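You operate a simulated robot arm through the tools that you are given. There is no shell and no other tool. Be economical: measure what you need, move in short steps, check, and stop when the job is done.

You are at the controls of a simulated two-armed robot. One attempt, no reset.

## Task
Take the foam scrap from the near end of the white counter and put it on the job card on the top of the white table. Shut the right grey door. Take the white round brush from the top of the wooden table and leave it on the white checklist. Put the felt block on the top of the white table away on the top of the wooden table. The order is free. Set down upright: felt block.

It is judged by the outcome, as a careful person would: the job done as asked, and still so three seconds after it is handed in. It fails if anything else is knocked over, pushed out of place, dropped, spilled or broken.

## Robot
Two 7-joint arms with two-finger grippers on one trunk, on a base that drives. Base frame: it is fixed to the floor where the robot stands at the start and does not move with it; the origin is under the middle of the robot, x ahead of it, y to its left, z up. Units: m, rad, N and s.
The left shoulder is at the start at [0.06, 0.123, 0.97], the right one opposite. With the tool pointing down near the work surface each hand reaches from about 0.34 to 0.8 m from the robot's upright axis, wherever it stands, measured 20 degrees to its own side. Places, roughly: checklist [0.5, 1.5, 0.75]; felt block (6x4x4 cm) [-1.1, 1.5, 0.8]; foam scrap (8x3x2 cm) [0.7, -0.1, 0.9]; job card [-1.25, 1.25, 0.75]; right grey door [0.3, -0.6, 0.4]; round brush [0.75, 1.5, 1]; top of the wooden table [0.8, 0.9, 0.9]. Payload 1.47 kg a hand.
The tool frame of a hand sits at the grasp point between the pads (the TCP): z along the fingers, y along the line on which they close. The tips reach 0.016 m beyond it. Largest opening 0.087 m; the body of the gripper starts 0.055 m behind the TCP.
Orientation is that of the tool frame in the base frame, as a unit quaternion [x, y, z, w]. With the fingers straight down and closing along the base's y, the tool's x points along the base's -x, its y along +y and its z along -z.

## Interface
- The arms move only by the tool move_arm. It takes "left_targets", "right_targets" or both (then of equal length, played together; a hand with none holds still); each is a list of rows, each a list of 7 numbers: the turn, a rotation vector about the base's x, y, z in units of 90 degrees (1.0 is 90 degrees), then the shift along the base's x, y, z in units of 100 mm (1.0 is 100 mm), then the opening in per cent of the stroke, from 0 (shut) to 100 (fully open). In form: [[ax, ay, az, x, y, z, hand], ...]. A call has 1 to 20 rows; each row is the pose to reach, as a shift and turn from the pose commanded when the call began. A call with a number of a shift or a turn outside -1 to 1 is refused whole. A row lasts 0.2 s, in which the tool goes at most 0.05 m and 0.15 rad; a call with a longer step from one row to the next is refused whole, and so is a gripper value outside its range. A pose out of reach is approached as far as the arm can. The call stops where the force on the tool passes 40 N (or 10 N more than at its start, if that is more) or the arm is blocked; 0.2 s more then pass. The fingers move at their own pace (about 0.153 m/s each) and stop on an object; they squeeze with about 22 N. The grip force told is the motor's: it shows also when the fingers shut on nothing. Time passes only in rows, and 0.2 s behind the last, so rows that repeat a pose let the fingers close. The reply holds the time, the measured pose of the TCP, the force on the tool along the base axes, the opening and the grip force, in the units named above and with some noise, with the torque about the TCP (base axes, N m) and any sound that the robot's microphone picked up, and new pictures: "pictures" is both (left out), scene, wrist or none (wrist: the cameras of the hands that moved).
- Cameras (640 x 400 px; columns grow to the right, rows downward): "scene" is now at [0.0839, -0.0158, 1.5208]; the picture's right is [-0.21, -0.98, 0.00], its down [-0.78, 0.17, -0.60] and it looks along [0.59, -0.13, -0.80] (base axes); focal length 263 px, centre (320, 200). "left" rides on the left gripper at [0.073, -0.012, -0.09] in its tool frame; the picture's right is [0.16, 0.99, 0.00], its down [-0.72, 0.12, -0.68] and it looks along [-0.67, 0.11, 0.73] (tool axes); focal length 247 px, centre (320, 200). "right" rides on the right gripper at [0.073, 0.012, -0.09] in its tool frame; the picture's right is [-0.16, 0.99, 0.00], its down [-0.72, -0.12, -0.68] and it looks along [-0.67, -0.11, 0.73] (tool axes); focal length 247 px, centre (320, 200).
- raise_lower(by): slides the trunk up (or, below 0, down) by that many m; the arms and the scene camera ride with it, the base frame stays. It gives what a move gives, with no picture.
- base_move(legs): drives the robot by 1 to 6 legs, each [ahead, left, turn to the left] in m, m and rad, along the robot's own axes; the way and the turn of a leg run together, so that a leg with both is an arc; at most 1.5 m and 3.142 rad a leg. The arms and the cameras ride along, it lands a little off, and it stops where it bumps. It gives what a move gives, and a new picture of the scene camera.
- turn_head(pan, tilt): turns the head with the scene camera to pan (to the left, within 2.094 rad either way) and tilt (down, from -0.506 to 1.204), counted from straight ahead of the robot. It gives what a move gives, and a new picture of the scene camera.
- point_at(camera, pixels): for up to 12 pixels [column, row] of the newest picture of that camera ("zoom" is the newest enlarged one), the place [x, y, z] in the base frame of the surface seen there, good to about 0.002 m. No time passes.
- enlarge(camera, box): a new picture of the part [left, top, right, bottom] of that camera's present view, enlarged. No time passes.
- finish_job(): hands the job in; it is judged then, once.

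Go step by step. Measure first, check grasps and placings, and put right what went wrong. The budget is 110 turns and 260 pictures, counting those below and the enlarged ones. Unless the task says otherwise, let go and move clear before handing in, and close with one line.

The tools are called after "Call:" by a JSON object that holds its "method" and its "body". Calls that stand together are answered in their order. move_arm: Moves the arms, as the interface text tells. Its arguments: {"type":"object","properties":{"left_targets":{"type":"array"},"right_targets":{"type":"array"},"pictures":{"type":"string","enum":["both","scene","wrist","none"]}},"required":[]} The other tools are called the same way: raise_lower (by) slides the trunk up or down; base_move (legs) drives the base; turn_head (pan, tilt) turns the head that bears the scene camera; point_at (camera, pixels) gives the place of the surface under pixels of a picture; enlarge (camera, box) takes an enlarged picture of a part of a camera's view; finish_job () hands the job in.

At the start:

```text
time_s: 0.0
left_ee_pos: [0.535, 0.0223, 1.0779]
left_orientation: [0.0, 1.0, 0.0, 0.001]
left_contact_force: [-0.4, -0.6, -0.3]
left_moment: [-0.01, 0.01, -0.01]
left_gripper_width: 0.0868
left_gripper_force: 0.1
right_ee_pos: [0.4053, -0.3763, 1.1538]
right_orientation: [0.0, 1.0, 0.0, 0.0]
right_contact_force: [-0.6, 0.1, -1.5]
right_moment: [0.0, 0.01, 0.01]
right_gripper_width: 0.0873
right_gripper_force: 0.1
trunk travel left (down, up): [-0.125, 0.105]
robot x, y, heading: [0.0002, -0.0009, 0.006]
head pan, tilt: [-0.216, 0.923]
```

scene: 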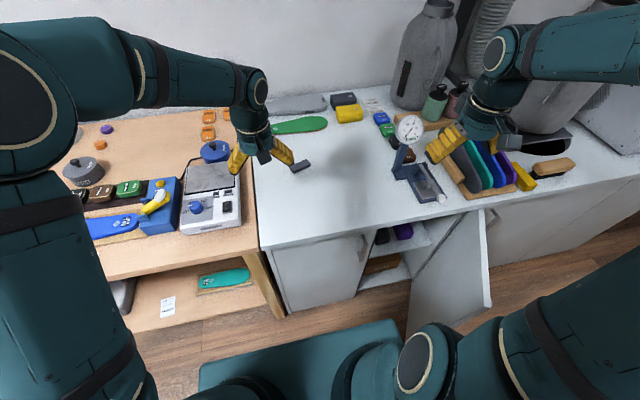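
right: 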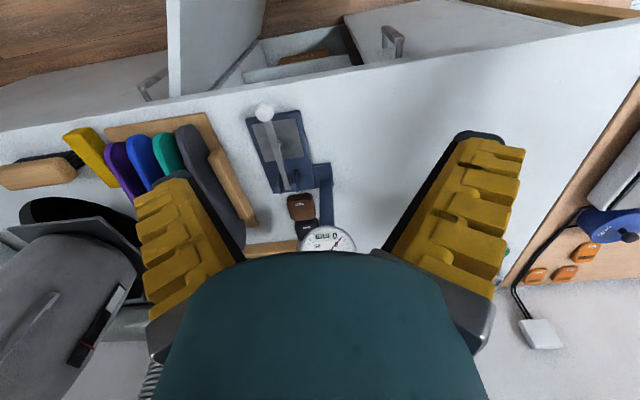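
left: 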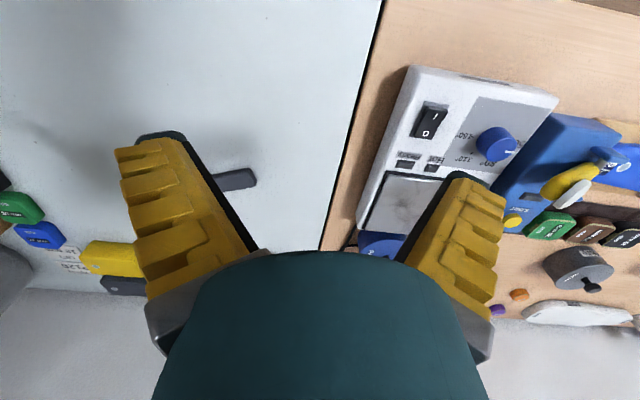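

The scene shows a dark grey scrap near (300,166) on the white counter and an open door near (450,270). I'll measure both first.

Call:
{"method": "point_at", "body": {"camera": "scene", "pixels": [[300, 166], [292, 168], [308, 164], [488, 300], [480, 215], [412, 322], [260, 245], [330, 240], [360, 240], [345, 103], [350, 115], [500, 230]]}}

Call:
{"method": "point_at", "body": {"camera": "left", "pixels": [[235, 180], [252, 178], [220, 182], [236, 172], [237, 187], [100, 250], [120, 285]]}}

Call:
{"method": "enlarge", "body": {"camera": "scene", "box": [240, 60, 560, 340]}}

Call:
{"method": "turn_head", "body": {"pan": 1.0, "tilt": 0.6}}

Call:
{"method": "turn_head", "body": {"pan": 2.09, "tilt": 0.5}}

```text
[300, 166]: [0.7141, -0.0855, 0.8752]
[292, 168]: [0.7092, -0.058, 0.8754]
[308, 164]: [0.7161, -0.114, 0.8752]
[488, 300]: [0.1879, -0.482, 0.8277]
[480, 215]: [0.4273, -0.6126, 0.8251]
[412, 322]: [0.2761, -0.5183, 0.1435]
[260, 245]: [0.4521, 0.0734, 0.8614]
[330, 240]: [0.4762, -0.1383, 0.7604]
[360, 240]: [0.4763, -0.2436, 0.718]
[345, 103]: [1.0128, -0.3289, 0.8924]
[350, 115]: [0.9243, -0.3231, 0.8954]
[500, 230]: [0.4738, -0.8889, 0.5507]
```

```text
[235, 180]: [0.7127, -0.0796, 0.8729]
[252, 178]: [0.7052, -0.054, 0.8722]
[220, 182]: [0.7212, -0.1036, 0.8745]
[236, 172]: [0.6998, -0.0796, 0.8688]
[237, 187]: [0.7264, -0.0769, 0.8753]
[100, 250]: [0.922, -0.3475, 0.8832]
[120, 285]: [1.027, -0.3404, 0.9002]
```

```text
1.43 times, centred on (400, 200) of scene
```

zoom: 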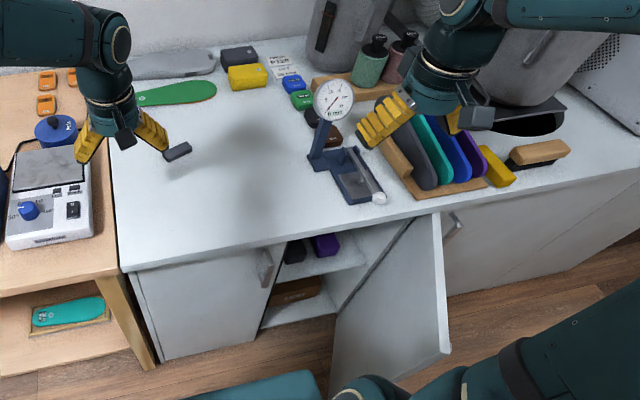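

```text
time_s: 1.4
left_ee_pos: [0.5368, 0.022, 1.0774]
left_orientation: [-0.001, 1.0, 0.0, 0.0]
left_contact_force: [0.2, 0.3, -0.3]
left_moment: [-0.03, -0.01, -0.03]
left_gripper_width: 0.087
left_gripper_force: 0.0
right_ee_pos: [0.4065, -0.3769, 1.1517]
right_orientation: [0.001, 1.0, 0.0, 0.0]
right_contact_force: [-0.3, 0.4, -0.7]
right_moment: [-0.02, -0.02, -0.01]
right_gripper_width: 0.0875
right_gripper_force: 0.0
trunk travel left (down, up): [-0.125, 0.105]
robot x, y, heading: [-0.0012, -0.0027, -0.004]
head pan, tilt: [1.0, 0.6]
```

scene: 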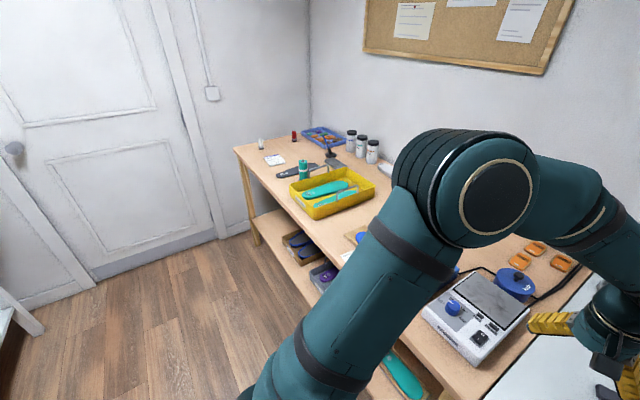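

```text
time_s: 2.7
left_ee_pos: [0.5359, 0.0221, 1.0785]
left_orientation: [0.001, 1.0, 0.001, 0.0]
left_contact_force: [0.6, 0.0, -0.4]
left_moment: [0.0, 0.02, 0.03]
left_gripper_width: 0.0872
left_gripper_force: 0.0
right_ee_pos: [0.4065, -0.3772, 1.1533]
right_orientation: [0.0, 1.0, 0.0, 0.0]
right_contact_force: [0.1, 0.2, 0.3]
right_moment: [-0.02, -0.01, 0.0]
right_gripper_width: 0.0871
right_gripper_force: 0.0
trunk travel left (down, up): [-0.125, 0.105]
robot x, y, heading: [-0.0013, -0.0012, -0.003]
head pan, tilt: [2.089, 0.499]
```

scene: 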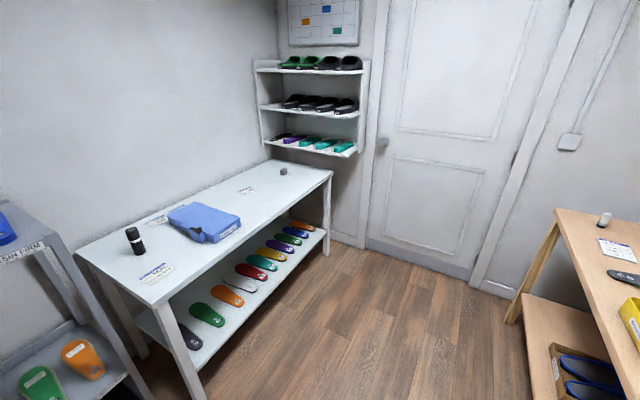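

The right door's top edge runs from about (0.43,-0.61) to (0.19,-0.48), and the foam is at (0.713,-0.08). I'll measure the white table items in the current picture.

Call:
{"method": "point_at", "body": {"camera": "scene", "pixels": [[133, 240], [283, 171], [155, 273], [245, 190], [200, 220], [160, 218], [152, 303], [78, 255], [332, 173], [605, 220], [618, 250], [240, 170]]}}

Call:
{"method": "enlarge", "body": {"camera": "scene", "box": [60, 150, 340, 325]}}

Call:
{"method": "turn_head", "body": {"pan": 1.2, "tilt": 0.6}}

Call:
{"method": "enlarge", "body": {"camera": "scene", "box": [280, 100, 520, 250]}}

```text
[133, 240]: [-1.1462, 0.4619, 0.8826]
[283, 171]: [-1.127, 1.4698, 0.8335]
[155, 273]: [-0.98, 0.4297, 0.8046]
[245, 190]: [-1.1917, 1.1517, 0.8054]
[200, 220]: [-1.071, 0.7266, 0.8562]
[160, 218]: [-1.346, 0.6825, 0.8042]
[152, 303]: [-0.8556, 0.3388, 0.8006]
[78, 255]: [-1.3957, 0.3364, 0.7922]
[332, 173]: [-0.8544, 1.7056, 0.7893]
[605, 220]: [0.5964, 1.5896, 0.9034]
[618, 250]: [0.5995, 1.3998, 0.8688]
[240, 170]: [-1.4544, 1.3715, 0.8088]
```

```text
2.29 times, centred on (200, 238) of scene
```

zoom: 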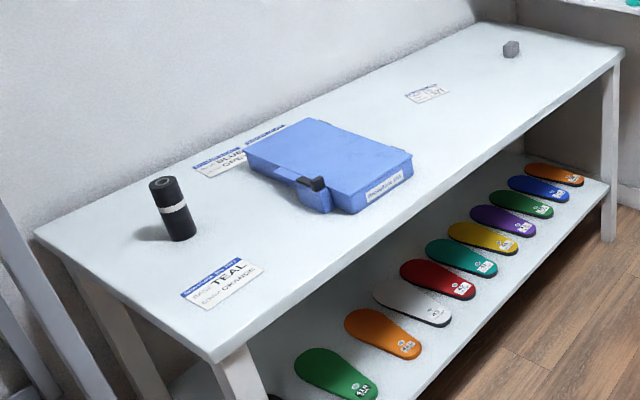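

```text
time_s: 3.9
left_ee_pos: [0.5351, 0.0219, 1.0776]
left_orientation: [0.0, 1.0, 0.0, 0.001]
left_contact_force: [0.2, -0.3, 0.1]
left_moment: [0.03, -0.03, 0.02]
left_gripper_width: 0.0871
left_gripper_force: 0.1
right_ee_pos: [0.4066, -0.3756, 1.152]
right_orientation: [0.0, 1.0, 0.0, -0.001]
right_contact_force: [-0.5, -0.8, -0.2]
right_moment: [-0.02, 0.01, 0.02]
right_gripper_width: 0.087
right_gripper_force: 0.1
trunk travel left (down, up): [-0.125, 0.105]
robot x, y, heading: [0.0021, 0.0029, -0.004]
head pan, tilt: [1.201, 0.6]
```

scene: 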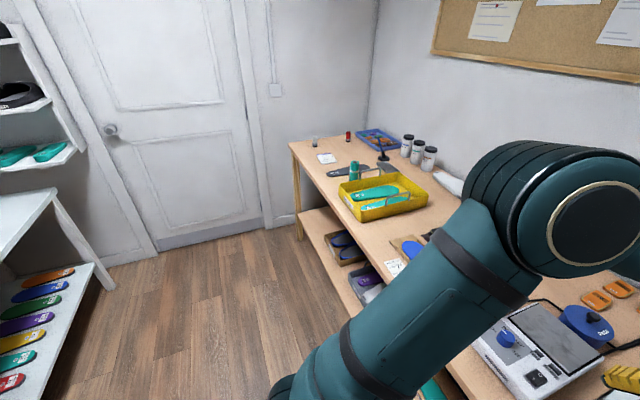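

```text
2.67 times, centred on (400, 175) of scene
```

zoom: 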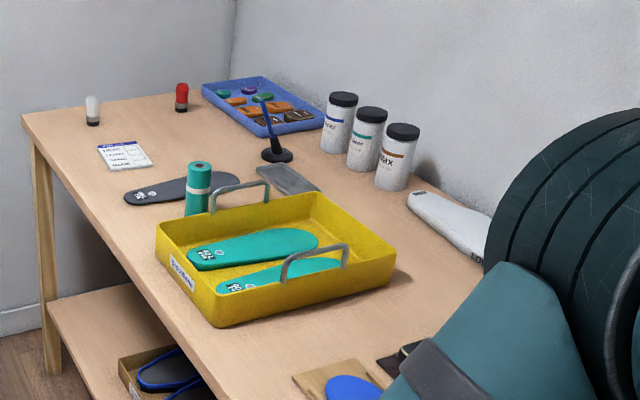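

The felt block is the small grey cube at about (-1.127,1.47), the job card is at (-1.19,1.15), the checklist at (0.60,1.40) and the brush at (0.60,1.59). I'll start with the door: bring the right hand, shut, outside the door.

Call:
{"method": "move_arm", "body": {"right_targets": [[0, 0, 0, -0.25, -0.25, -0.2, 0], [0, 0, 0, -0.5, -0.5, -0.4, 0], [0, 0, 0, -0.75, -0.75, -0.6, 0], [0, 0, 0, -1, -1, -0.8, 0]], "pictures": "none"}}

Call:
{"method": "move_arm", "body": {"right_targets": [[0, 0, 0, -0.25, -0.25, -0.2, 0], [0, 0, 0, -0.5, -0.5, -0.4, 0], [0, 0, 0, -0.75, -0.75, -0.6, 0], [0, 0, 0, -1, -1, -0.8, 0]], "pictures": "none"}}

Call:
{"method": "turn_head", "body": {"pan": -0.9, "tilt": 0.95}}

```text
time_s: 4.9
left_ee_pos: [0.5361, 0.0215, 1.078]
left_orientation: [0.0, 1.0, 0.0, 0.0]
left_contact_force: [-0.4, -0.3, -0.2]
left_moment: [0.03, -0.01, 0.01]
left_gripper_width: 0.0871
left_gripper_force: 0.1
right_ee_pos: [0.3091, -0.4759, 1.0702]
right_orientation: [-0.001, 1.0, 0.001, 0.0]
right_contact_force: [0.2, -0.1, 0.7]
right_moment: [-0.02, 0.01, -0.02]
right_gripper_width: 0.0
right_gripper_force: 22.3
trunk travel left (down, up): [-0.125, 0.105]
robot x, y, heading: [0.0027, -0.0039, -0.0]
head pan, tilt: [1.201, 0.6]
```

```text
time_s: 5.9
left_ee_pos: [0.5351, 0.0216, 1.0769]
left_orientation: [0.0, 1.0, 0.0, 0.0]
left_contact_force: [-1.1, -0.3, -0.5]
left_moment: [0.01, -0.01, 0.01]
left_gripper_width: 0.0871
left_gripper_force: 0.0
right_ee_pos: [0.2039, -0.5765, 0.9956]
right_orientation: [0.0, 1.0, 0.0, 0.0]
right_contact_force: [-0.6, 0.0, -0.4]
right_moment: [0.04, 0.01, 0.01]
right_gripper_width: 0.0001
right_gripper_force: 21.7
trunk travel left (down, up): [-0.125, 0.105]
robot x, y, heading: [0.0005, 0.0005, -0.001]
head pan, tilt: [1.201, 0.6]
```

```text
time_s: 7.9
left_ee_pos: [0.536, 0.0227, 1.078]
left_orientation: [0.0, 1.0, 0.0, 0.0]
left_contact_force: [0.1, 0.4, 1.1]
left_moment: [-0.03, 0.01, -0.01]
left_gripper_width: 0.0869
left_gripper_force: 0.0
right_ee_pos: [0.2041, -0.577, 0.9971]
right_orientation: [0.0, 1.0, 0.001, 0.0]
right_contact_force: [-0.8, 0.8, -0.2]
right_moment: [0.02, 0.0, -0.01]
right_gripper_width: 0.0
right_gripper_force: 21.9
trunk travel left (down, up): [-0.125, 0.105]
robot x, y, heading: [-0.0001, -0.002, -0.002]
head pan, tilt: [-0.901, 0.949]
```

scene: 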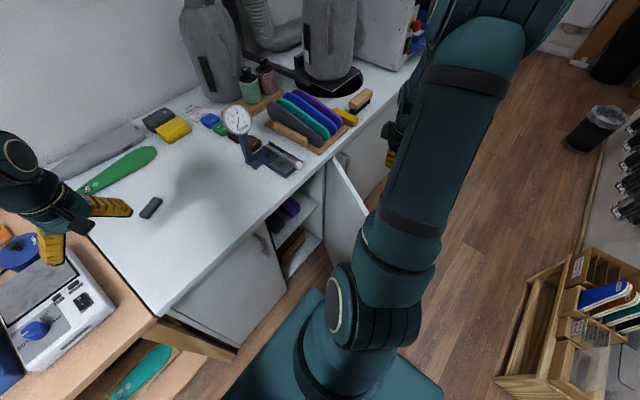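

The forearm hides the door tip, but nothing is near the hand to its right. I'll move further out and down past the door's outer side.

Call:
{"method": "move_arm", "body": {"right_targets": [[0, 0, 0, 0.0, -0.25, -0.25, 0], [0, 0, 0, 0, -0.5, -0.5, 0], [0, 0, 0, 0, -0.75, -0.75, 0], [0, 0, 0, 0, -1, -1, 0]], "pictures": "none"}}

Call:
{"method": "move_arm", "body": {"right_targets": [[0, 0, 0, 0.05, 0, -0.35, 0], [0, 0, 0, 0.1, 0, -0.7, 0], [0, 0, 0, 0.15, 0, -1, 0]], "pictures": "none"}}

Call:
{"method": "move_arm", "body": {"right_targets": [[0, 0, 0, 0, 0, -0.35, 0], [0, 0, 0, 0, 0, -0.6, 0]], "pictures": "both"}}

```text
time_s: 8.9
left_ee_pos: [0.5353, 0.0215, 1.0777]
left_orientation: [-0.001, 1.0, 0.001, -0.001]
left_contact_force: [0.5, -0.5, 0.8]
left_moment: [0.02, -0.02, 0.01]
left_gripper_width: 0.0873
left_gripper_force: 0.1
right_ee_pos: [0.2057, -0.6781, 0.8943]
right_orientation: [-0.001, 1.0, 0.0, 0.0]
right_contact_force: [-0.1, -0.5, 0.6]
right_moment: [0.0, -0.02, 0.02]
right_gripper_width: 0.0
right_gripper_force: 22.0
trunk travel left (down, up): [-0.125, 0.105]
robot x, y, heading: [-0.0022, 0.0009, -0.001]
head pan, tilt: [-0.901, 0.949]
```

```text
time_s: 9.7
left_ee_pos: [0.536, 0.0207, 1.077]
left_orientation: [0.0, 1.0, 0.0, 0.0]
left_contact_force: [-0.6, 1.1, -0.2]
left_moment: [0.01, 0.01, -0.01]
left_gripper_width: 0.0871
left_gripper_force: 0.0
right_ee_pos: [0.2211, -0.6768, 0.792]
right_orientation: [0.0, 1.0, 0.0, 0.0]
right_contact_force: [0.1, -0.7, -0.2]
right_moment: [0.01, 0.01, 0.0]
right_gripper_width: 0.0
right_gripper_force: 22.1
trunk travel left (down, up): [-0.125, 0.105]
robot x, y, heading: [0.0004, -0.0002, 0.004]
head pan, tilt: [-0.901, 0.949]
```

```text
time_s: 10.3
left_ee_pos: [0.5363, 0.0225, 1.0779]
left_orientation: [0.0, 1.0, -0.001, 0.0]
left_contact_force: [-0.4, -1.4, 0.1]
left_moment: [0.0, 0.02, 0.02]
left_gripper_width: 0.0871
left_gripper_force: 0.0
right_ee_pos: [0.2205, -0.6783, 0.7319]
right_orientation: [0.0, 1.0, -0.001, 0.0]
right_contact_force: [0.6, 0.4, -0.3]
right_moment: [0.03, 0.0, 0.01]
right_gripper_width: 0.0
right_gripper_force: 21.5
trunk travel left (down, up): [-0.125, 0.105]
robot x, y, heading: [-0.002, 0.0011, 0.002]
head pan, tilt: [-0.901, 0.949]
```

scene: 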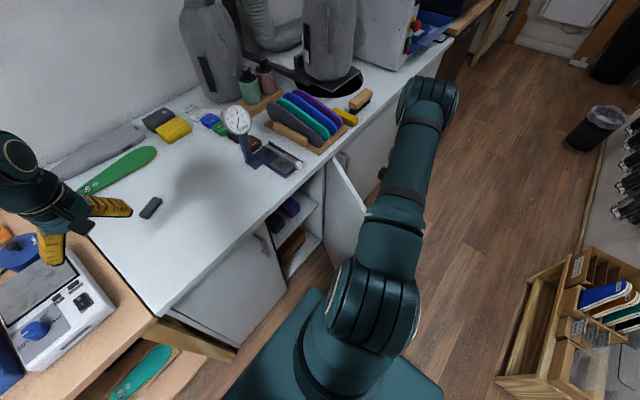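
right: 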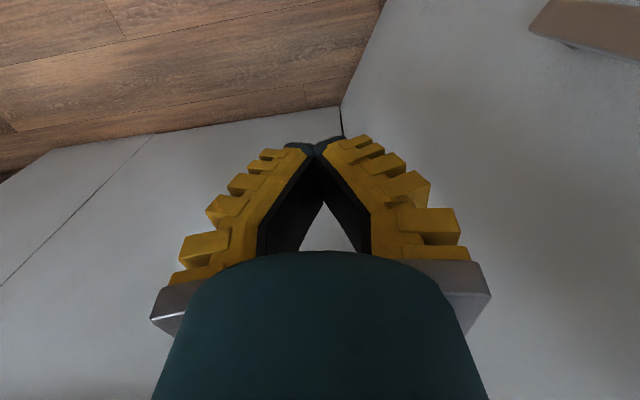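

The wrist view shows the open door on the right, with its handle at (590,30). I'll measure a few points on the door.

Call:
{"method": "point_at", "body": {"camera": "right", "pixels": [[590, 30], [500, 150], [560, 250], [400, 60], [600, 380], [100, 250], [343, 110], [630, 100]]}}

Call:
{"method": "point_at", "body": {"camera": "scene", "pixels": [[366, 205], [335, 162], [345, 190], [360, 200], [330, 250]]}}

```text
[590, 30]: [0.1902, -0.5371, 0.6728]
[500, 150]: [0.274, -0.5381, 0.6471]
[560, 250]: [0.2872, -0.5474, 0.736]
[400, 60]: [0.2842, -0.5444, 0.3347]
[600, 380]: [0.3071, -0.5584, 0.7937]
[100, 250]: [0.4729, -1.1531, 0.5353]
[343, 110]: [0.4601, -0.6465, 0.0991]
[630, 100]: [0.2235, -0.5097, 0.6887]
```

```text
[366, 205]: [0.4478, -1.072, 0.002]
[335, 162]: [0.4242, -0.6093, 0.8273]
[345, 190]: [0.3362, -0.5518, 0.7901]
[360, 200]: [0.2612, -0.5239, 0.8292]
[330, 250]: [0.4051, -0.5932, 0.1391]
```

The door's outer face runs from (0.46,-0.646) to (0.274,-0.538), with the handle near (0.19,-0.54,0.67). I'll tilt the fingers forward so they clear the counter overhang, approach the face inboard of the handle, and start pushing along the arc.

Call:
{"method": "move_arm", "body": {"right_targets": [[0, -0.09, 0, 0.06, 0.1, 0, 0], [0, -0.18, 0, 0.12, 0.3, 0, 0], [0, -0.27, 0, 0.2, 0.5, 0, 0], [0, -0.36, 0, 0.28, 0.7, 0, 0], [0, -0.44, 0, 0.35, 0.9, 0, 0]], "pictures": "none"}}

Call:
{"method": "move_arm", "body": {"right_targets": [[0, 0, 0, 0.05, 0.2, 0, 0], [0, 0, 0, 0.17, 0.4, 0, 0], [0, 0, 0, 0.3, 0.6, 0, 0], [0, 0, 0, 0.47, 0.86, 0, 0]], "pictures": "both"}}

```text
time_s: 11.5
left_ee_pos: [0.5357, 0.0216, 1.078]
left_orientation: [0.0, 1.0, 0.0, 0.0]
left_contact_force: [-0.9, -0.2, 0.9]
left_moment: [-0.01, -0.01, -0.04]
left_gripper_width: 0.087
left_gripper_force: 0.1
right_ee_pos: [0.2562, -0.5871, 0.7352]
right_orientation: [0.001, 0.941, -0.002, 0.339]
right_contact_force: [-0.1, -0.2, 0.1]
right_moment: [-0.01, -0.03, 0.0]
right_gripper_width: 0.0001
right_gripper_force: 21.7
trunk travel left (down, up): [-0.125, 0.105]
robot x, y, heading: [-0.0018, 0.0021, -0.004]
head pan, tilt: [-0.901, 0.949]
```

```text
time_s: 12.5
left_ee_pos: [0.5369, 0.0224, 1.0776]
left_orientation: [0.0, 1.0, 0.0, 0.0]
left_contact_force: [0.9, 0.1, 0.2]
left_moment: [-0.01, 0.02, -0.01]
left_gripper_width: 0.0871
left_gripper_force: 0.1
right_ee_pos: [0.2986, -0.5002, 0.7334]
right_orientation: [0.0, 0.941, 0.0, 0.339]
right_contact_force: [-0.2, 0.2, -0.6]
right_moment: [0.01, -0.01, 0.0]
right_gripper_width: 0.0
right_gripper_force: 22.6
trunk travel left (down, up): [-0.125, 0.105]
robot x, y, heading: [-0.0015, 0.0027, 0.004]
head pan, tilt: [-0.901, 0.949]
```

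scene: 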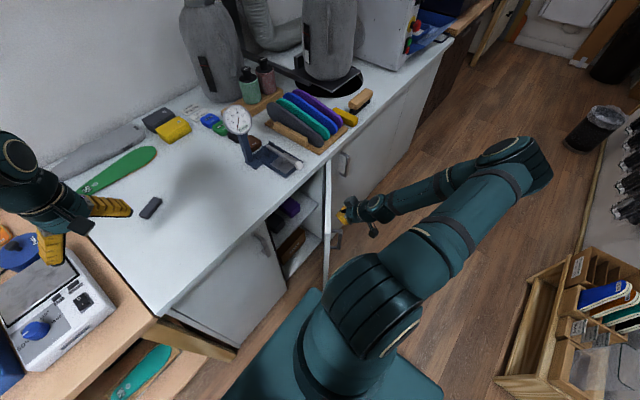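
right: 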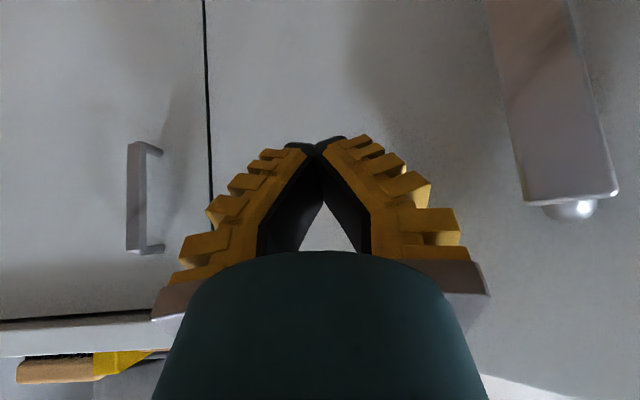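

The door is swinging: its top edge now runs at about (325,190), with negligible force. I'll continue along the arc.

Call:
{"method": "move_arm", "body": {"right_targets": [[0, 0, 0, 0.2, 0.18, 0, 0], [0, 0, 0, 0.43, 0.36, 0, 0], [0, 0, 0, 0.7, 0.5, 0, 0], [0, 0, 0, 0.94, 0.62, 0, 0]], "pictures": "none"}}

Call:
{"method": "move_arm", "body": {"right_targets": [[0, 0, 0, 0.15, 0.04, 0, 0], [0, 0, 0, 0.3, 0.08, 0, 0], [0, 0, 0, 0.45, 0.1, 0, 0], [0, 0, 0, 0.55, 0.1, 0, 0], [0, 0, 0, 0.65, 0.1, 0, 0], [0, 0, 0, 0.7, 0.1, 0, 0]], "pictures": "both"}}

```text
time_s: 13.5
left_ee_pos: [0.5372, 0.0218, 1.0777]
left_orientation: [0.0, 1.0, 0.0, 0.0]
left_contact_force: [-0.2, -0.4, -0.8]
left_moment: [0.02, 0.07, -0.03]
left_gripper_width: 0.087
left_gripper_force: 0.0
right_ee_pos: [0.3976, -0.4374, 0.734]
right_orientation: [0.001, 0.941, -0.001, 0.338]
right_contact_force: [0.8, -0.1, 0.2]
right_moment: [0.0, -0.01, -0.02]
right_gripper_width: 0.0
right_gripper_force: 22.4
trunk travel left (down, up): [-0.125, 0.105]
robot x, y, heading: [0.003, 0.0025, 0.005]
head pan, tilt: [-0.901, 0.949]
```

```text
time_s: 14.9
left_ee_pos: [0.536, 0.0214, 1.077]
left_orientation: [0.001, 1.0, 0.0, -0.001]
left_contact_force: [0.9, 0.3, -0.1]
left_moment: [0.02, 0.05, 0.0]
left_gripper_width: 0.087
left_gripper_force: 0.0
right_ee_pos: [0.4555, -0.4302, 0.7284]
right_orientation: [0.002, 0.944, 0.002, 0.331]
right_contact_force: [-7.7, 0.9, -2.3]
right_moment: [-0.19, -0.41, 0.03]
right_gripper_width: 0.0061
right_gripper_force: 21.5
trunk travel left (down, up): [-0.125, 0.105]
robot x, y, heading: [-0.0003, 0.0014, 0.001]
head pan, tilt: [-0.901, 0.949]
stopped in row 6 (right hand): the force on the tool passed its limit at 45 N (the readings are from after the stop); the commanded pose is now the measured one
```

scene: 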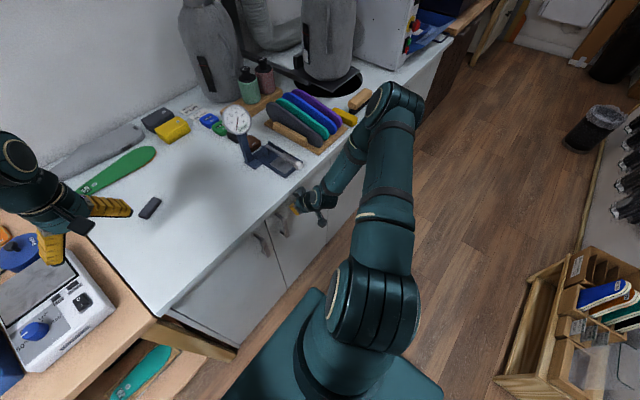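
right: 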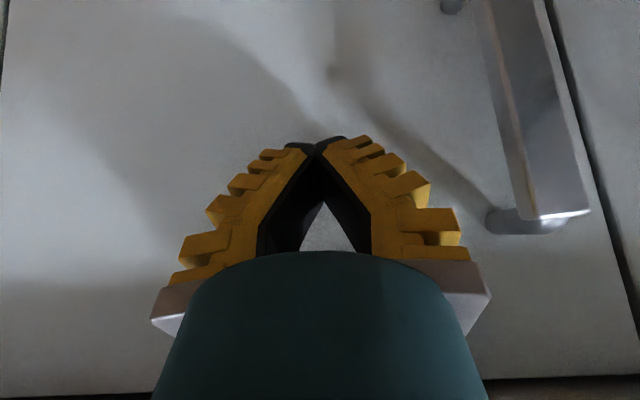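

The push stopped at 45 N with the door flush in the wrist view. I'll back off, untilt and lift the right hand, then check the door.

Call:
{"method": "move_arm", "body": {"right_targets": [[0, 0, 0, -0.4, -0.05, 0, 0], [0, 0, 0, -0.7, -0.2, 0, 0], [0, 0, 0, -1, -0.4, 0, 0]], "pictures": "none"}}

Call:
{"method": "move_arm", "body": {"right_targets": [[0, 0.08, 0, -0.2, -0.1, 0.2, 0], [0, 0.16, 0, -0.4, -0.2, 0.4, 0], [0, 0.24, 0, -0.6, -0.3, 0.6, 0], [0, 0.33, 0, -0.8, -0.4, 0.8, 0], [0, 0.43, 0, -1, -0.4, 1, 0]], "pictures": "none"}}

Call:
{"method": "move_arm", "body": {"right_targets": [[0, 0, 0, 0, 0, 0.4, 0], [0, 0, 0, 0, 0, 0.7, 0], [0, 0, 0, 0, 0, 1, 0]], "pictures": "none"}}

Call:
{"method": "move_arm", "body": {"right_targets": [[0, 0, 0, 0.25, 0.3, 0.3, 0], [0, 0, 0, 0.25, 0.5, 0.7, 0], [0, 0, 0, 0.25, 0.8, 1, 0]], "pictures": "scene"}}

```text
time_s: 15.7
left_ee_pos: [0.5335, 0.0201, 1.0783]
left_orientation: [0.001, 1.0, 0.0, 0.0]
left_contact_force: [-0.5, 0.0, 0.3]
left_moment: [-0.03, 0.0, 0.01]
left_gripper_width: 0.0872
left_gripper_force: 0.0
right_ee_pos: [0.3527, -0.4665, 0.7293]
right_orientation: [0.002, 0.943, 0.001, 0.334]
right_contact_force: [-0.5, -0.3, 0.6]
right_moment: [0.02, -0.01, -0.03]
right_gripper_width: 0.0
right_gripper_force: 27.9
trunk travel left (down, up): [-0.125, 0.105]
robot x, y, heading: [-0.0043, 0.0005, -0.006]
head pan, tilt: [-0.901, 0.949]
```

```text
refused: row 5 steps farther than a row can; nothing moved
```

```text
time_s: 16.5
left_ee_pos: [0.5352, 0.0203, 1.0786]
left_orientation: [0.0, 1.0, 0.0, 0.0]
left_contact_force: [-0.1, -0.3, -0.1]
left_moment: [-0.01, -0.04, 0.01]
left_gripper_width: 0.0872
left_gripper_force: 0.1
right_ee_pos: [0.355, -0.4691, 0.8283]
right_orientation: [0.002, 0.943, 0.002, 0.332]
right_contact_force: [-0.4, -0.9, 0.4]
right_moment: [-0.01, 0.01, -0.03]
right_gripper_width: 0.0
right_gripper_force: 28.0
trunk travel left (down, up): [-0.125, 0.105]
robot x, y, heading: [-0.0017, 0.0012, -0.003]
head pan, tilt: [-0.901, 0.949]
```

```text
time_s: 17.3
left_ee_pos: [0.5357, 0.0224, 1.0782]
left_orientation: [0.001, 1.0, -0.002, 0.0]
left_contact_force: [-0.8, 0.7, -0.3]
left_moment: [-0.03, -0.01, 0.0]
left_gripper_width: 0.0873
left_gripper_force: 0.0
right_ee_pos: [0.379, -0.3878, 0.9286]
right_orientation: [0.002, 0.943, 0.001, 0.332]
right_contact_force: [-0.7, -0.2, -0.3]
right_moment: [-0.02, 0.02, -0.02]
right_gripper_width: 0.0
right_gripper_force: 28.1
trunk travel left (down, up): [-0.125, 0.105]
robot x, y, heading: [0.0027, -0.0006, -0.001]
head pan, tilt: [-0.901, 0.949]
```

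scene: 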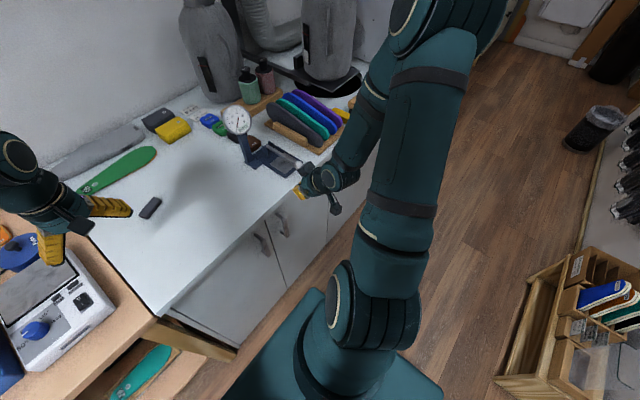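

The door now looks flush with its neighbour: handles at (263,245) and (283,225). I'll straighten and raise the right hand, and zoom the left camera onto the foam.

Call:
{"method": "move_arm", "body": {"right_targets": [[0, 0.08, 0, -0.1, 0, 0.3, 0], [0, 0.16, 0, -0.2, 0, 0.6, 0], [0, 0.24, 0, -0.3, 0, 0.9, 0], [0, 0.33, 0, -0.4, 0, 1, 0], [0, 0.42, 0, -0.5, 0, 1, 0]], "pictures": "scene"}}

Call:
{"method": "enlarge", "body": {"camera": "left", "box": [180, 130, 340, 230]}}

Call:
{"method": "enlarge", "body": {"camera": "scene", "box": [160, 180, 400, 330]}}

Call:
{"method": "point_at", "body": {"camera": "left", "pixels": [[256, 176], [214, 178], [252, 169], [254, 186], [235, 171], [238, 189], [225, 174], [226, 190], [245, 171], [247, 188]]}}

```text
time_s: 18.5
left_ee_pos: [0.5361, 0.0219, 1.0777]
left_orientation: [0.001, 1.0, 0.001, -0.001]
left_contact_force: [0.6, 0.3, -0.3]
left_moment: [-0.03, -0.05, 0.04]
left_gripper_width: 0.0868
left_gripper_force: 0.1
right_ee_pos: [0.3293, -0.388, 1.0305]
right_orientation: [0.002, 1.0, 0.0, 0.009]
right_contact_force: [-0.2, 0.2, -0.1]
right_moment: [-0.06, 0.03, 0.0]
right_gripper_width: 0.0
right_gripper_force: 28.0
right hand out of reach, approached as far as the arm can: row 2
trunk travel left (down, up): [-0.125, 0.105]
robot x, y, heading: [-0.0027, -0.0002, -0.002]
head pan, tilt: [-0.901, 0.949]
```

scene: 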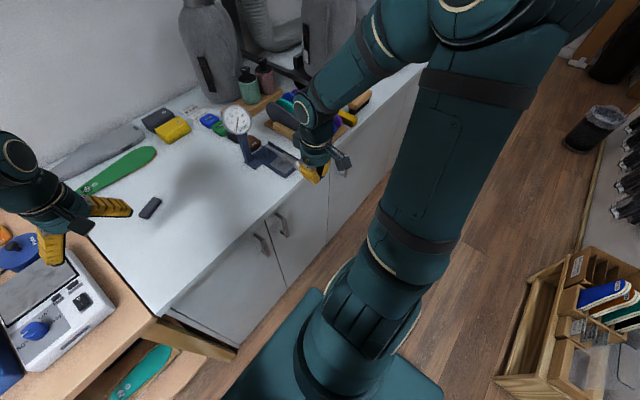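

```text
4.00 times, centred on (260, 180) of left
```

zoom: 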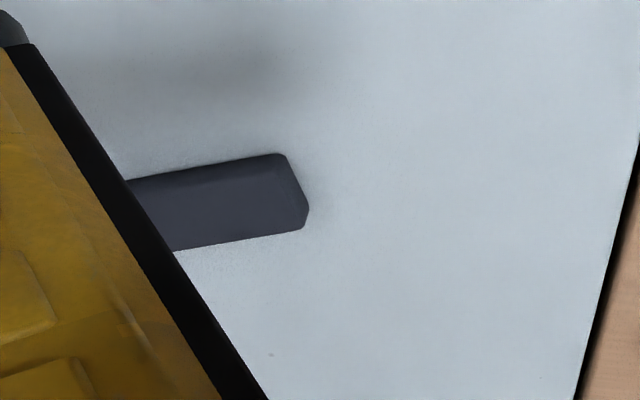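

```text
2.67 times, centred on (280, 255) of scene
```

zoom: 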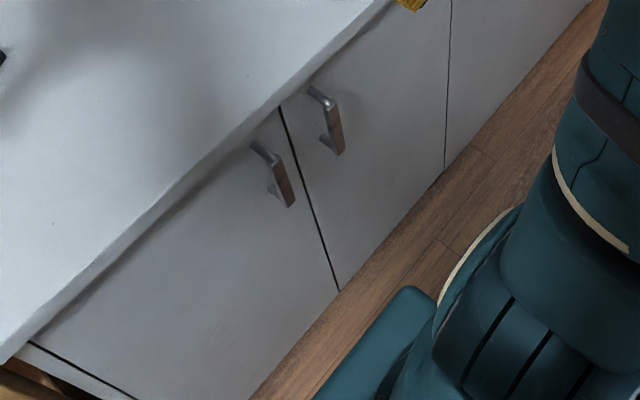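

```text
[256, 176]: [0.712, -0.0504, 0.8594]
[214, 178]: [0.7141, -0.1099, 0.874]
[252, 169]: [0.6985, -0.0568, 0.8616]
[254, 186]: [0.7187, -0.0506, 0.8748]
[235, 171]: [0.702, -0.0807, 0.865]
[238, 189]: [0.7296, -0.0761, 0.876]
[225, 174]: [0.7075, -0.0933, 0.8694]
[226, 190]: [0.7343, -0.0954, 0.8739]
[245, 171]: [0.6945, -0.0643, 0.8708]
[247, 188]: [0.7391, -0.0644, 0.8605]
```

The door is confirmed shut: a uniform seam shows in the zoom. The foam centre is about (0.715,-0.09) with its long axis close to y, so I'll turn the left hand about -82° and move above it.

Call:
{"method": "move_arm", "body": {"left_targets": [[0, 0, -0.092, 0.09, -0.06, -0.04, 100], [0, 0, -0.184, 0.18, -0.12, -0.08, 100], [0, 0, -0.276, 0.27, -0.18, -0.12, 100], [0, 0, -0.368, 0.36, -0.24, -0.16, 100], [0, 0, -0.46, 0.45, -0.3, -0.2, 100], [0, 0, -0.552, 0.54, -0.36, -0.24, 100], [0, 0, -0.644, 0.63, -0.42, -0.28, 100], [0, 0, -0.736, 0.72, -0.48, -0.32, 100], [0, 0, -0.828, 0.81, -0.54, -0.36, 100], [0, 0, -0.917, 0.9, -0.6, -0.4, 100]], "pictures": "none"}}

Call:
{"method": "move_arm", "body": {"left_targets": [[0, 0, 0, 0.4, -0.2, -0.1, 100], [0, 0, 0, 0.7, -0.4, -0.4, 100], [0, 0, 0, 0.89, -0.52, -0.7, 100]], "pictures": "both"}}

```text
time_s: 20.7
left_ee_pos: [0.6236, -0.0394, 1.0375]
left_orientation: [0.661, 0.751, 0.0, 0.0]
left_contact_force: [0.4, 0.9, -0.2]
left_moment: [-0.02, -0.01, -0.04]
left_gripper_width: 0.0869
left_gripper_force: 0.0
right_ee_pos: [0.3286, -0.3888, 1.0294]
right_orientation: [0.003, 1.0, 0.001, 0.008]
right_contact_force: [0.9, -0.3, -0.6]
right_moment: [0.02, 0.02, 0.01]
right_gripper_width: 0.0
right_gripper_force: 28.4
trunk travel left (down, up): [-0.125, 0.105]
robot x, y, heading: [-0.0004, 0.0035, 0.0]
head pan, tilt: [-0.901, 0.949]
```

```text
time_s: 21.5
left_ee_pos: [0.7091, -0.0889, 0.9674]
left_orientation: [0.661, 0.751, 0.0, -0.001]
left_contact_force: [-0.1, -0.5, 0.1]
left_moment: [-0.02, -0.03, -0.01]
left_gripper_width: 0.087
left_gripper_force: 0.1
left hand out of reach, approached as far as the arm can: row 3
right_ee_pos: [0.3293, -0.3882, 1.0296]
right_orientation: [0.002, 1.0, 0.001, 0.009]
right_contact_force: [-0.1, 0.0, -0.7]
right_moment: [0.0, 0.02, -0.04]
right_gripper_width: 0.0002
right_gripper_force: 28.2
trunk travel left (down, up): [-0.125, 0.105]
robot x, y, heading: [0.0003, -0.0011, -0.002]
head pan, tilt: [-0.901, 0.949]
```

scene: 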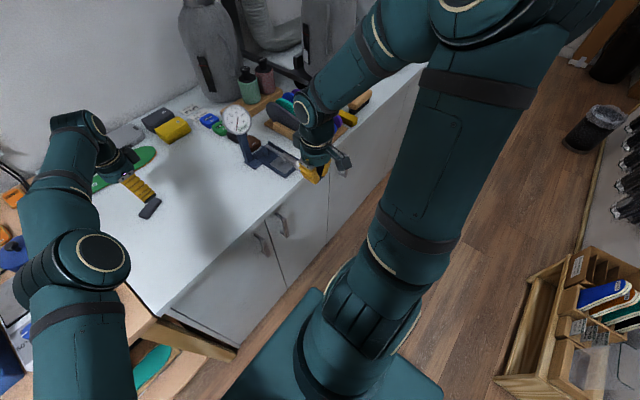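
left: 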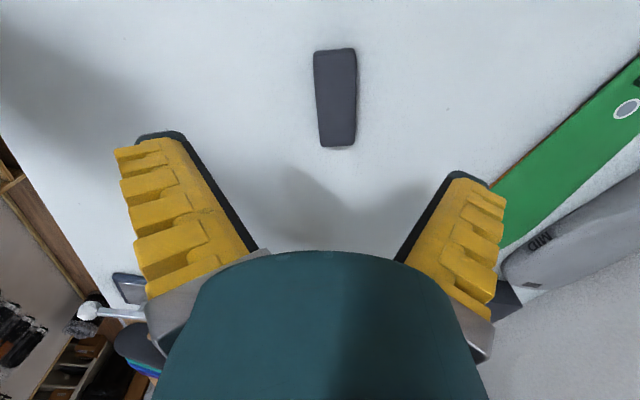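

The foam is seen at (315–356, 50–146) in the left view, and the hand is just at its reach limit. I'll measure the foam and the base front's clearance.

Call:
{"method": "point_at", "body": {"camera": "left", "pixels": [[335, 52], [338, 143], [318, 97], [354, 97], [336, 97], [300, 100]]}}

Call:
{"method": "point_at", "body": {"camera": "scene", "pixels": [[312, 295], [260, 345], [438, 390], [225, 390]]}}

```text
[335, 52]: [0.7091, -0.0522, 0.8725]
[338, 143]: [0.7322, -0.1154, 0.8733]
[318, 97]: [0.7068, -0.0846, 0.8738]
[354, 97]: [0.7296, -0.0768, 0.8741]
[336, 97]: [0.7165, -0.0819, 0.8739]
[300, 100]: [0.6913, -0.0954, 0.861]
```

```text
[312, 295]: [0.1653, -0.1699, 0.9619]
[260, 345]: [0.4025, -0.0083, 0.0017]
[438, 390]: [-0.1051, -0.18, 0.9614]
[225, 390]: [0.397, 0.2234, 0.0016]
```

The foam centre is (0.7205,-0.084), tilted about 19°, on a counter at z≈0.861. I'll drive forward 6 cm, refine the yaw by +11.5° and re-read the pose.

Call:
{"method": "base_move", "body": {"legs": [[0.06, 0, 0]]}}

Call:
{"method": "move_arm", "body": {"left_targets": [[0, 0, 0.064, -0.2, 0.03, 0, 100], [0, 0, 0.128, -0.4, 0.06, 0, 100]], "pictures": "wrist"}}

```text
time_s: 22.4
left_ee_pos: [0.766, -0.0885, 0.968]
left_orientation: [0.661, 0.751, -0.001, 0.0]
left_contact_force: [0.6, 0.5, -1.1]
left_moment: [0.02, 0.01, 0.01]
left_gripper_width: 0.087
left_gripper_force: 0.1
right_ee_pos: [0.388, -0.3886, 1.0289]
right_orientation: [0.002, 1.0, 0.001, 0.008]
right_contact_force: [0.6, -0.6, -0.3]
right_moment: [-0.01, 0.03, 0.0]
right_gripper_width: 0.0002
right_gripper_force: 27.9
trunk travel left (down, up): [-0.125, 0.105]
robot x, y, heading: [0.0587, 0.0011, -0.002]
head pan, tilt: [-0.901, 0.949]
```

scene: 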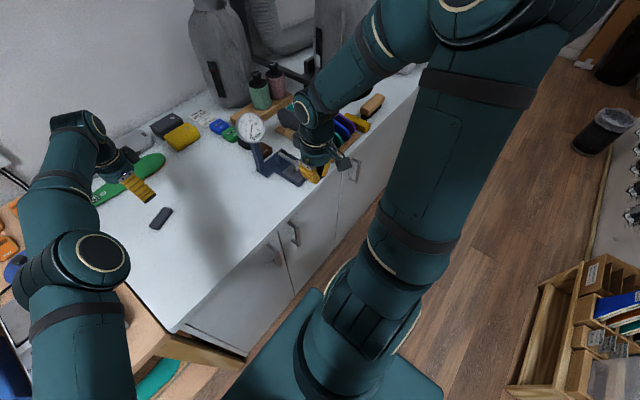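

```text
time_s: 23.0
left_ee_pos: [0.7242, -0.0821, 0.9682]
left_orientation: [0.581, 0.814, 0.0, 0.001]
left_contact_force: [0.2, 0.7, 0.6]
left_moment: [0.01, -0.02, -0.01]
left_gripper_width: 0.0869
left_gripper_force: 0.1
right_ee_pos: [0.3859, -0.3887, 1.0295]
right_orientation: [0.003, 1.0, 0.0, 0.01]
right_contact_force: [0.3, -0.6, -1.2]
right_moment: [0.02, 0.0, 0.02]
right_gripper_width: 0.0002
right_gripper_force: 27.6
trunk travel left (down, up): [-0.125, 0.105]
robot x, y, heading: [0.058, -0.0029, -0.002]
head pan, tilt: [-0.901, 0.949]
```

left: 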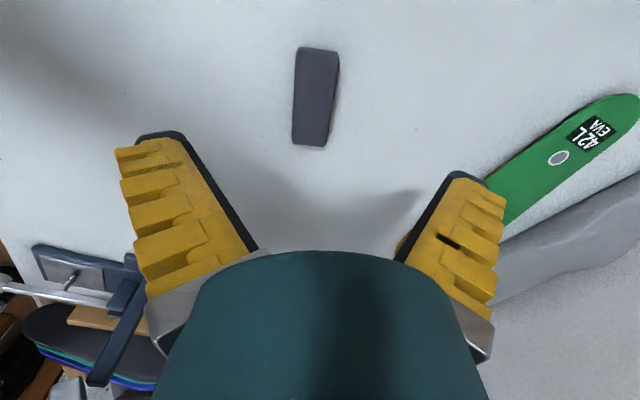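

The foam centre at (317,97) lies right under the TCP's projected line. I'll re-measure, then descend.

Call:
{"method": "point_at", "body": {"camera": "left", "pixels": [[317, 52], [308, 142], [299, 97], [335, 97], [317, 97], [270, 120]]}}

```text
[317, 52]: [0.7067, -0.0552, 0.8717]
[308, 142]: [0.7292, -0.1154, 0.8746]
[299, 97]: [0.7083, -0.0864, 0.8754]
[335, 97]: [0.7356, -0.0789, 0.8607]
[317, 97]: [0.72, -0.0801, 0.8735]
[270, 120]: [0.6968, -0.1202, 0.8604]
```

Call:
{"method": "move_arm", "body": {"left_targets": [[0, 0, 0, -0.03, -0.02, -0.4, 100], [0, 0, 0, -0.04, -0.03, -0.7, 100], [0, 0, 0, -0.04, -0.03, -0.89, 100], [0, 0, 0, -0.04, -0.03, -0.89, 0], [0, 0, 0, -0.04, -0.03, -0.89, 0], [0, 0, 0, -0.04, -0.03, -0.89, 0]], "pictures": "wrist"}}

```text
time_s: 24.4
left_ee_pos: [0.7208, -0.0858, 0.8799]
left_orientation: [0.581, 0.814, 0.0, 0.0]
left_contact_force: [-0.4, 0.1, 1.2]
left_moment: [-0.02, -0.01, 0.02]
left_gripper_width: 0.0192
left_gripper_force: 21.4
right_ee_pos: [0.3865, -0.3895, 1.0283]
right_orientation: [0.004, 1.0, 0.0, 0.009]
right_contact_force: [0.3, 0.1, -0.1]
right_moment: [-0.02, 0.02, -0.02]
right_gripper_width: 0.0
right_gripper_force: 28.3
trunk travel left (down, up): [-0.125, 0.105]
robot x, y, heading: [0.0587, 0.0045, -0.001]
head pan, tilt: [-0.901, 0.949]
```

left: 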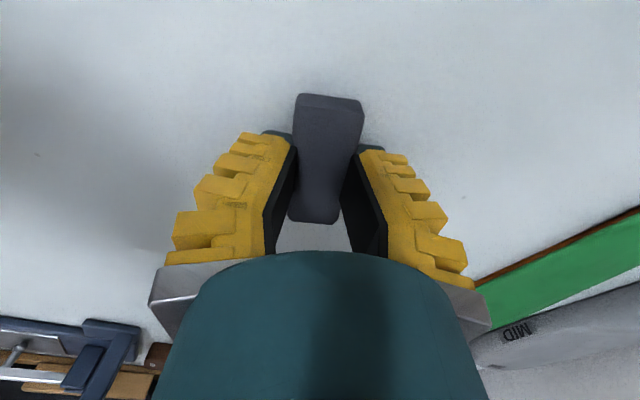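

The grip holds the foam (width 0.019, 21 N). I'll lift and retract with both hands kept high.

Call:
{"method": "move_arm", "body": {"left_targets": [[0, 0, 0, 0, 0, 0.3, 0], [0, 0, 0, 0, 0, 0.65, 0], [0, 0, 0, 0, 0, 1, 0]], "pictures": "none"}}

Call:
{"method": "move_arm", "body": {"left_targets": [[0, 0, 0, -0.3, 0, 0.3, 0], [0, 0, 0, -0.6, 0, 0.65, 0], [0, 0, 0, -1, 0, 0.9, 0]], "pictures": "none"}}

Call:
{"method": "move_arm", "body": {"left_targets": [[0, 0, 0, -0.3, 0.2, 0.0, 0], [0, 0, 0, -0.6, 0.5, 0.0, 0], [0, 0, 0, -1, 0.7, 0.0, 0]], "right_targets": [[0, 0, 0, 0, 0, 0.2, 100], [0, 0, 0, 0, 0, 0.4, 100], [0, 0, 0, 0, 0.0, 0.5, 100]], "pictures": "wrist"}}

Call:
{"method": "turn_head", "body": {"pan": 2.09, "tilt": 0.9}}

```text
time_s: 25.2
left_ee_pos: [0.7183, -0.0828, 0.9781]
left_orientation: [0.581, 0.814, 0.001, 0.0]
left_contact_force: [0.5, -0.1, -0.4]
left_moment: [0.0, -0.05, 0.0]
left_gripper_width: 0.0185
left_gripper_force: 22.0
right_ee_pos: [0.3855, -0.3905, 1.0296]
right_orientation: [0.002, 1.0, 0.001, 0.009]
right_contact_force: [-0.1, 0.3, 0.2]
right_moment: [-0.01, -0.04, -0.01]
right_gripper_width: 0.0
right_gripper_force: 28.4
trunk travel left (down, up): [-0.125, 0.105]
robot x, y, heading: [0.0547, -0.0, -0.001]
head pan, tilt: [-0.901, 0.949]
```

```text
time_s: 26.0
left_ee_pos: [0.6198, -0.0834, 1.0691]
left_orientation: [0.581, 0.814, 0.001, 0.0]
left_contact_force: [-1.0, -0.4, 0.1]
left_moment: [0.04, -0.03, 0.0]
left_gripper_width: 0.0187
left_gripper_force: 21.5
right_ee_pos: [0.3843, -0.3894, 1.0291]
right_orientation: [0.003, 1.0, 0.001, 0.01]
right_contact_force: [-1.4, 0.2, 1.1]
right_moment: [0.03, -0.01, 0.0]
right_gripper_width: 0.0
right_gripper_force: 28.1
trunk travel left (down, up): [-0.125, 0.105]
robot x, y, heading: [0.057, 0.0013, 0.003]
head pan, tilt: [-0.901, 0.949]
```

```text
time_s: 26.8
left_ee_pos: [0.5186, -0.0124, 1.0708]
left_orientation: [0.582, 0.813, 0.0, -0.001]
left_contact_force: [-1.0, 0.2, 0.1]
left_moment: [0.0, -0.04, 0.0]
left_gripper_width: 0.0187
left_gripper_force: 21.7
right_ee_pos: [0.3843, -0.3884, 1.083]
right_orientation: [0.001, 1.0, 0.001, 0.009]
right_contact_force: [0.3, 0.2, -1.0]
right_moment: [-0.01, 0.01, 0.01]
right_gripper_width: 0.0869
right_gripper_force: 0.0
trunk travel left (down, up): [-0.125, 0.105]
robot x, y, heading: [0.0553, 0.0028, -0.004]
head pan, tilt: [-0.901, 0.949]
```

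right: 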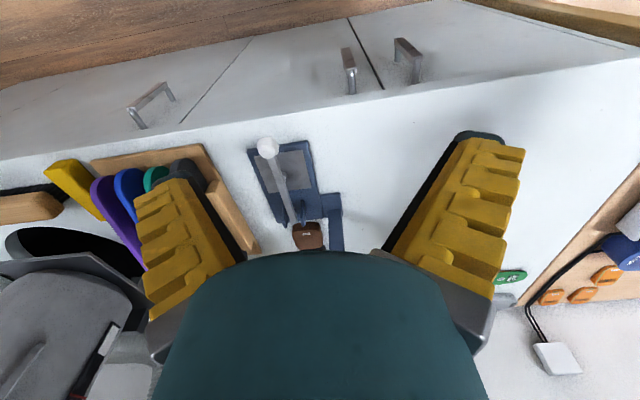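
left: 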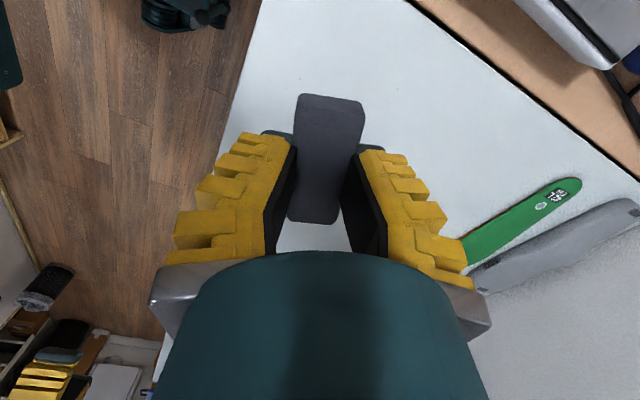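

```text
time_s: 29.4
left_ee_pos: [0.5205, -0.0119, 1.0701]
left_orientation: [0.581, 0.814, 0.0, 0.0]
left_contact_force: [-0.5, 0.4, 0.2]
left_moment: [0.01, 0.0, 0.0]
left_gripper_width: 0.0186
left_gripper_force: 22.3
right_ee_pos: [0.387, -0.3891, 1.0808]
right_orientation: [0.002, 1.0, 0.0, 0.009]
right_contact_force: [0.2, 0.0, 0.7]
right_moment: [0.0, -0.01, -0.01]
right_gripper_width: 0.087
right_gripper_force: 0.1
trunk travel left (down, up): [-0.125, 0.105]
robot x, y, heading: [0.0571, -0.005, -0.001]
head pan, tilt: [2.089, 0.901]
```

scene: 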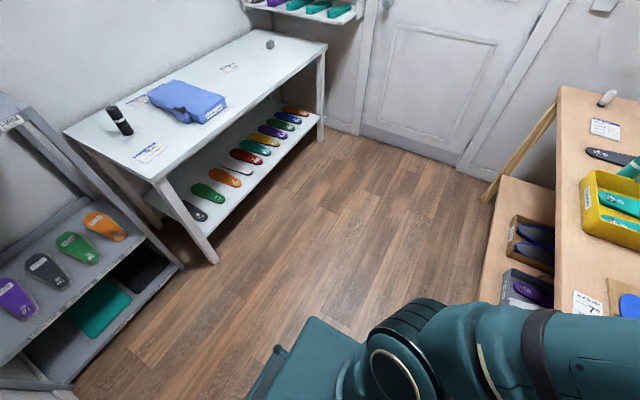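

Foam is held securely; the aisle between the tables is open. I'll check the rack and wall clearances before driving.

Call:
{"method": "point_at", "body": {"camera": "scene", "pixels": [[180, 268], [72, 384], [215, 262], [480, 300], [365, 128], [295, 350], [20, 380], [230, 67], [270, 44], [495, 195]]}}

Call:
{"method": "base_move", "body": {"legs": [[-0.28, 0, 0], [0, 0, 1.571]]}}

```text
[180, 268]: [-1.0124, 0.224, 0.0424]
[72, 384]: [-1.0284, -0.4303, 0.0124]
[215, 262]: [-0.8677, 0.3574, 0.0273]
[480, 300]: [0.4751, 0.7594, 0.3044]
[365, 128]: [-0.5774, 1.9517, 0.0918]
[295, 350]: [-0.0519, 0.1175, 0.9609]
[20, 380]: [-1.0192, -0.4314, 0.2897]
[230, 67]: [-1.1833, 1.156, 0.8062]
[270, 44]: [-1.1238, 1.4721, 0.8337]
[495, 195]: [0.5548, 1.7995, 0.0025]
```

```text
time_s: 35.2
left_ee_pos: [-0.2101, 0.4638, 1.0702]
left_orientation: [-0.167, 0.986, 0.001, 0.001]
left_contact_force: [-0.9, -0.2, -0.4]
left_moment: [0.02, 0.02, 0.01]
left_gripper_width: 0.0188
left_gripper_force: 21.6
right_ee_pos: [0.1676, 0.3329, 1.0818]
right_orientation: [0.708, -0.706, -0.007, -0.005]
right_contact_force: [0.5, -0.2, 0.3]
right_moment: [0.0, 0.02, 0.0]
right_gripper_width: 0.0872
right_gripper_force: 0.2
trunk travel left (down, up): [-0.125, 0.105]
robot x, y, heading: [-0.2174, 0.0033, 1.572]
head pan, tilt: [2.089, 0.901]
```

scene: 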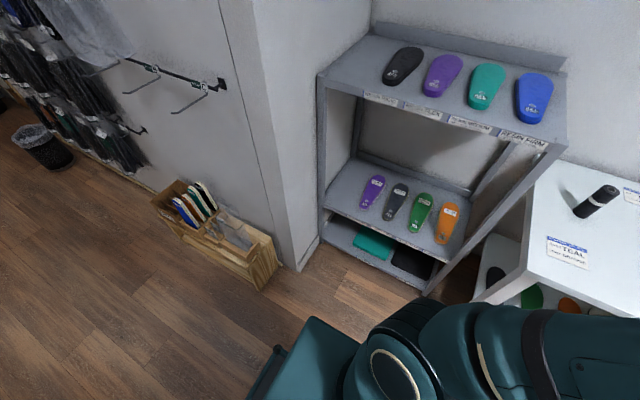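

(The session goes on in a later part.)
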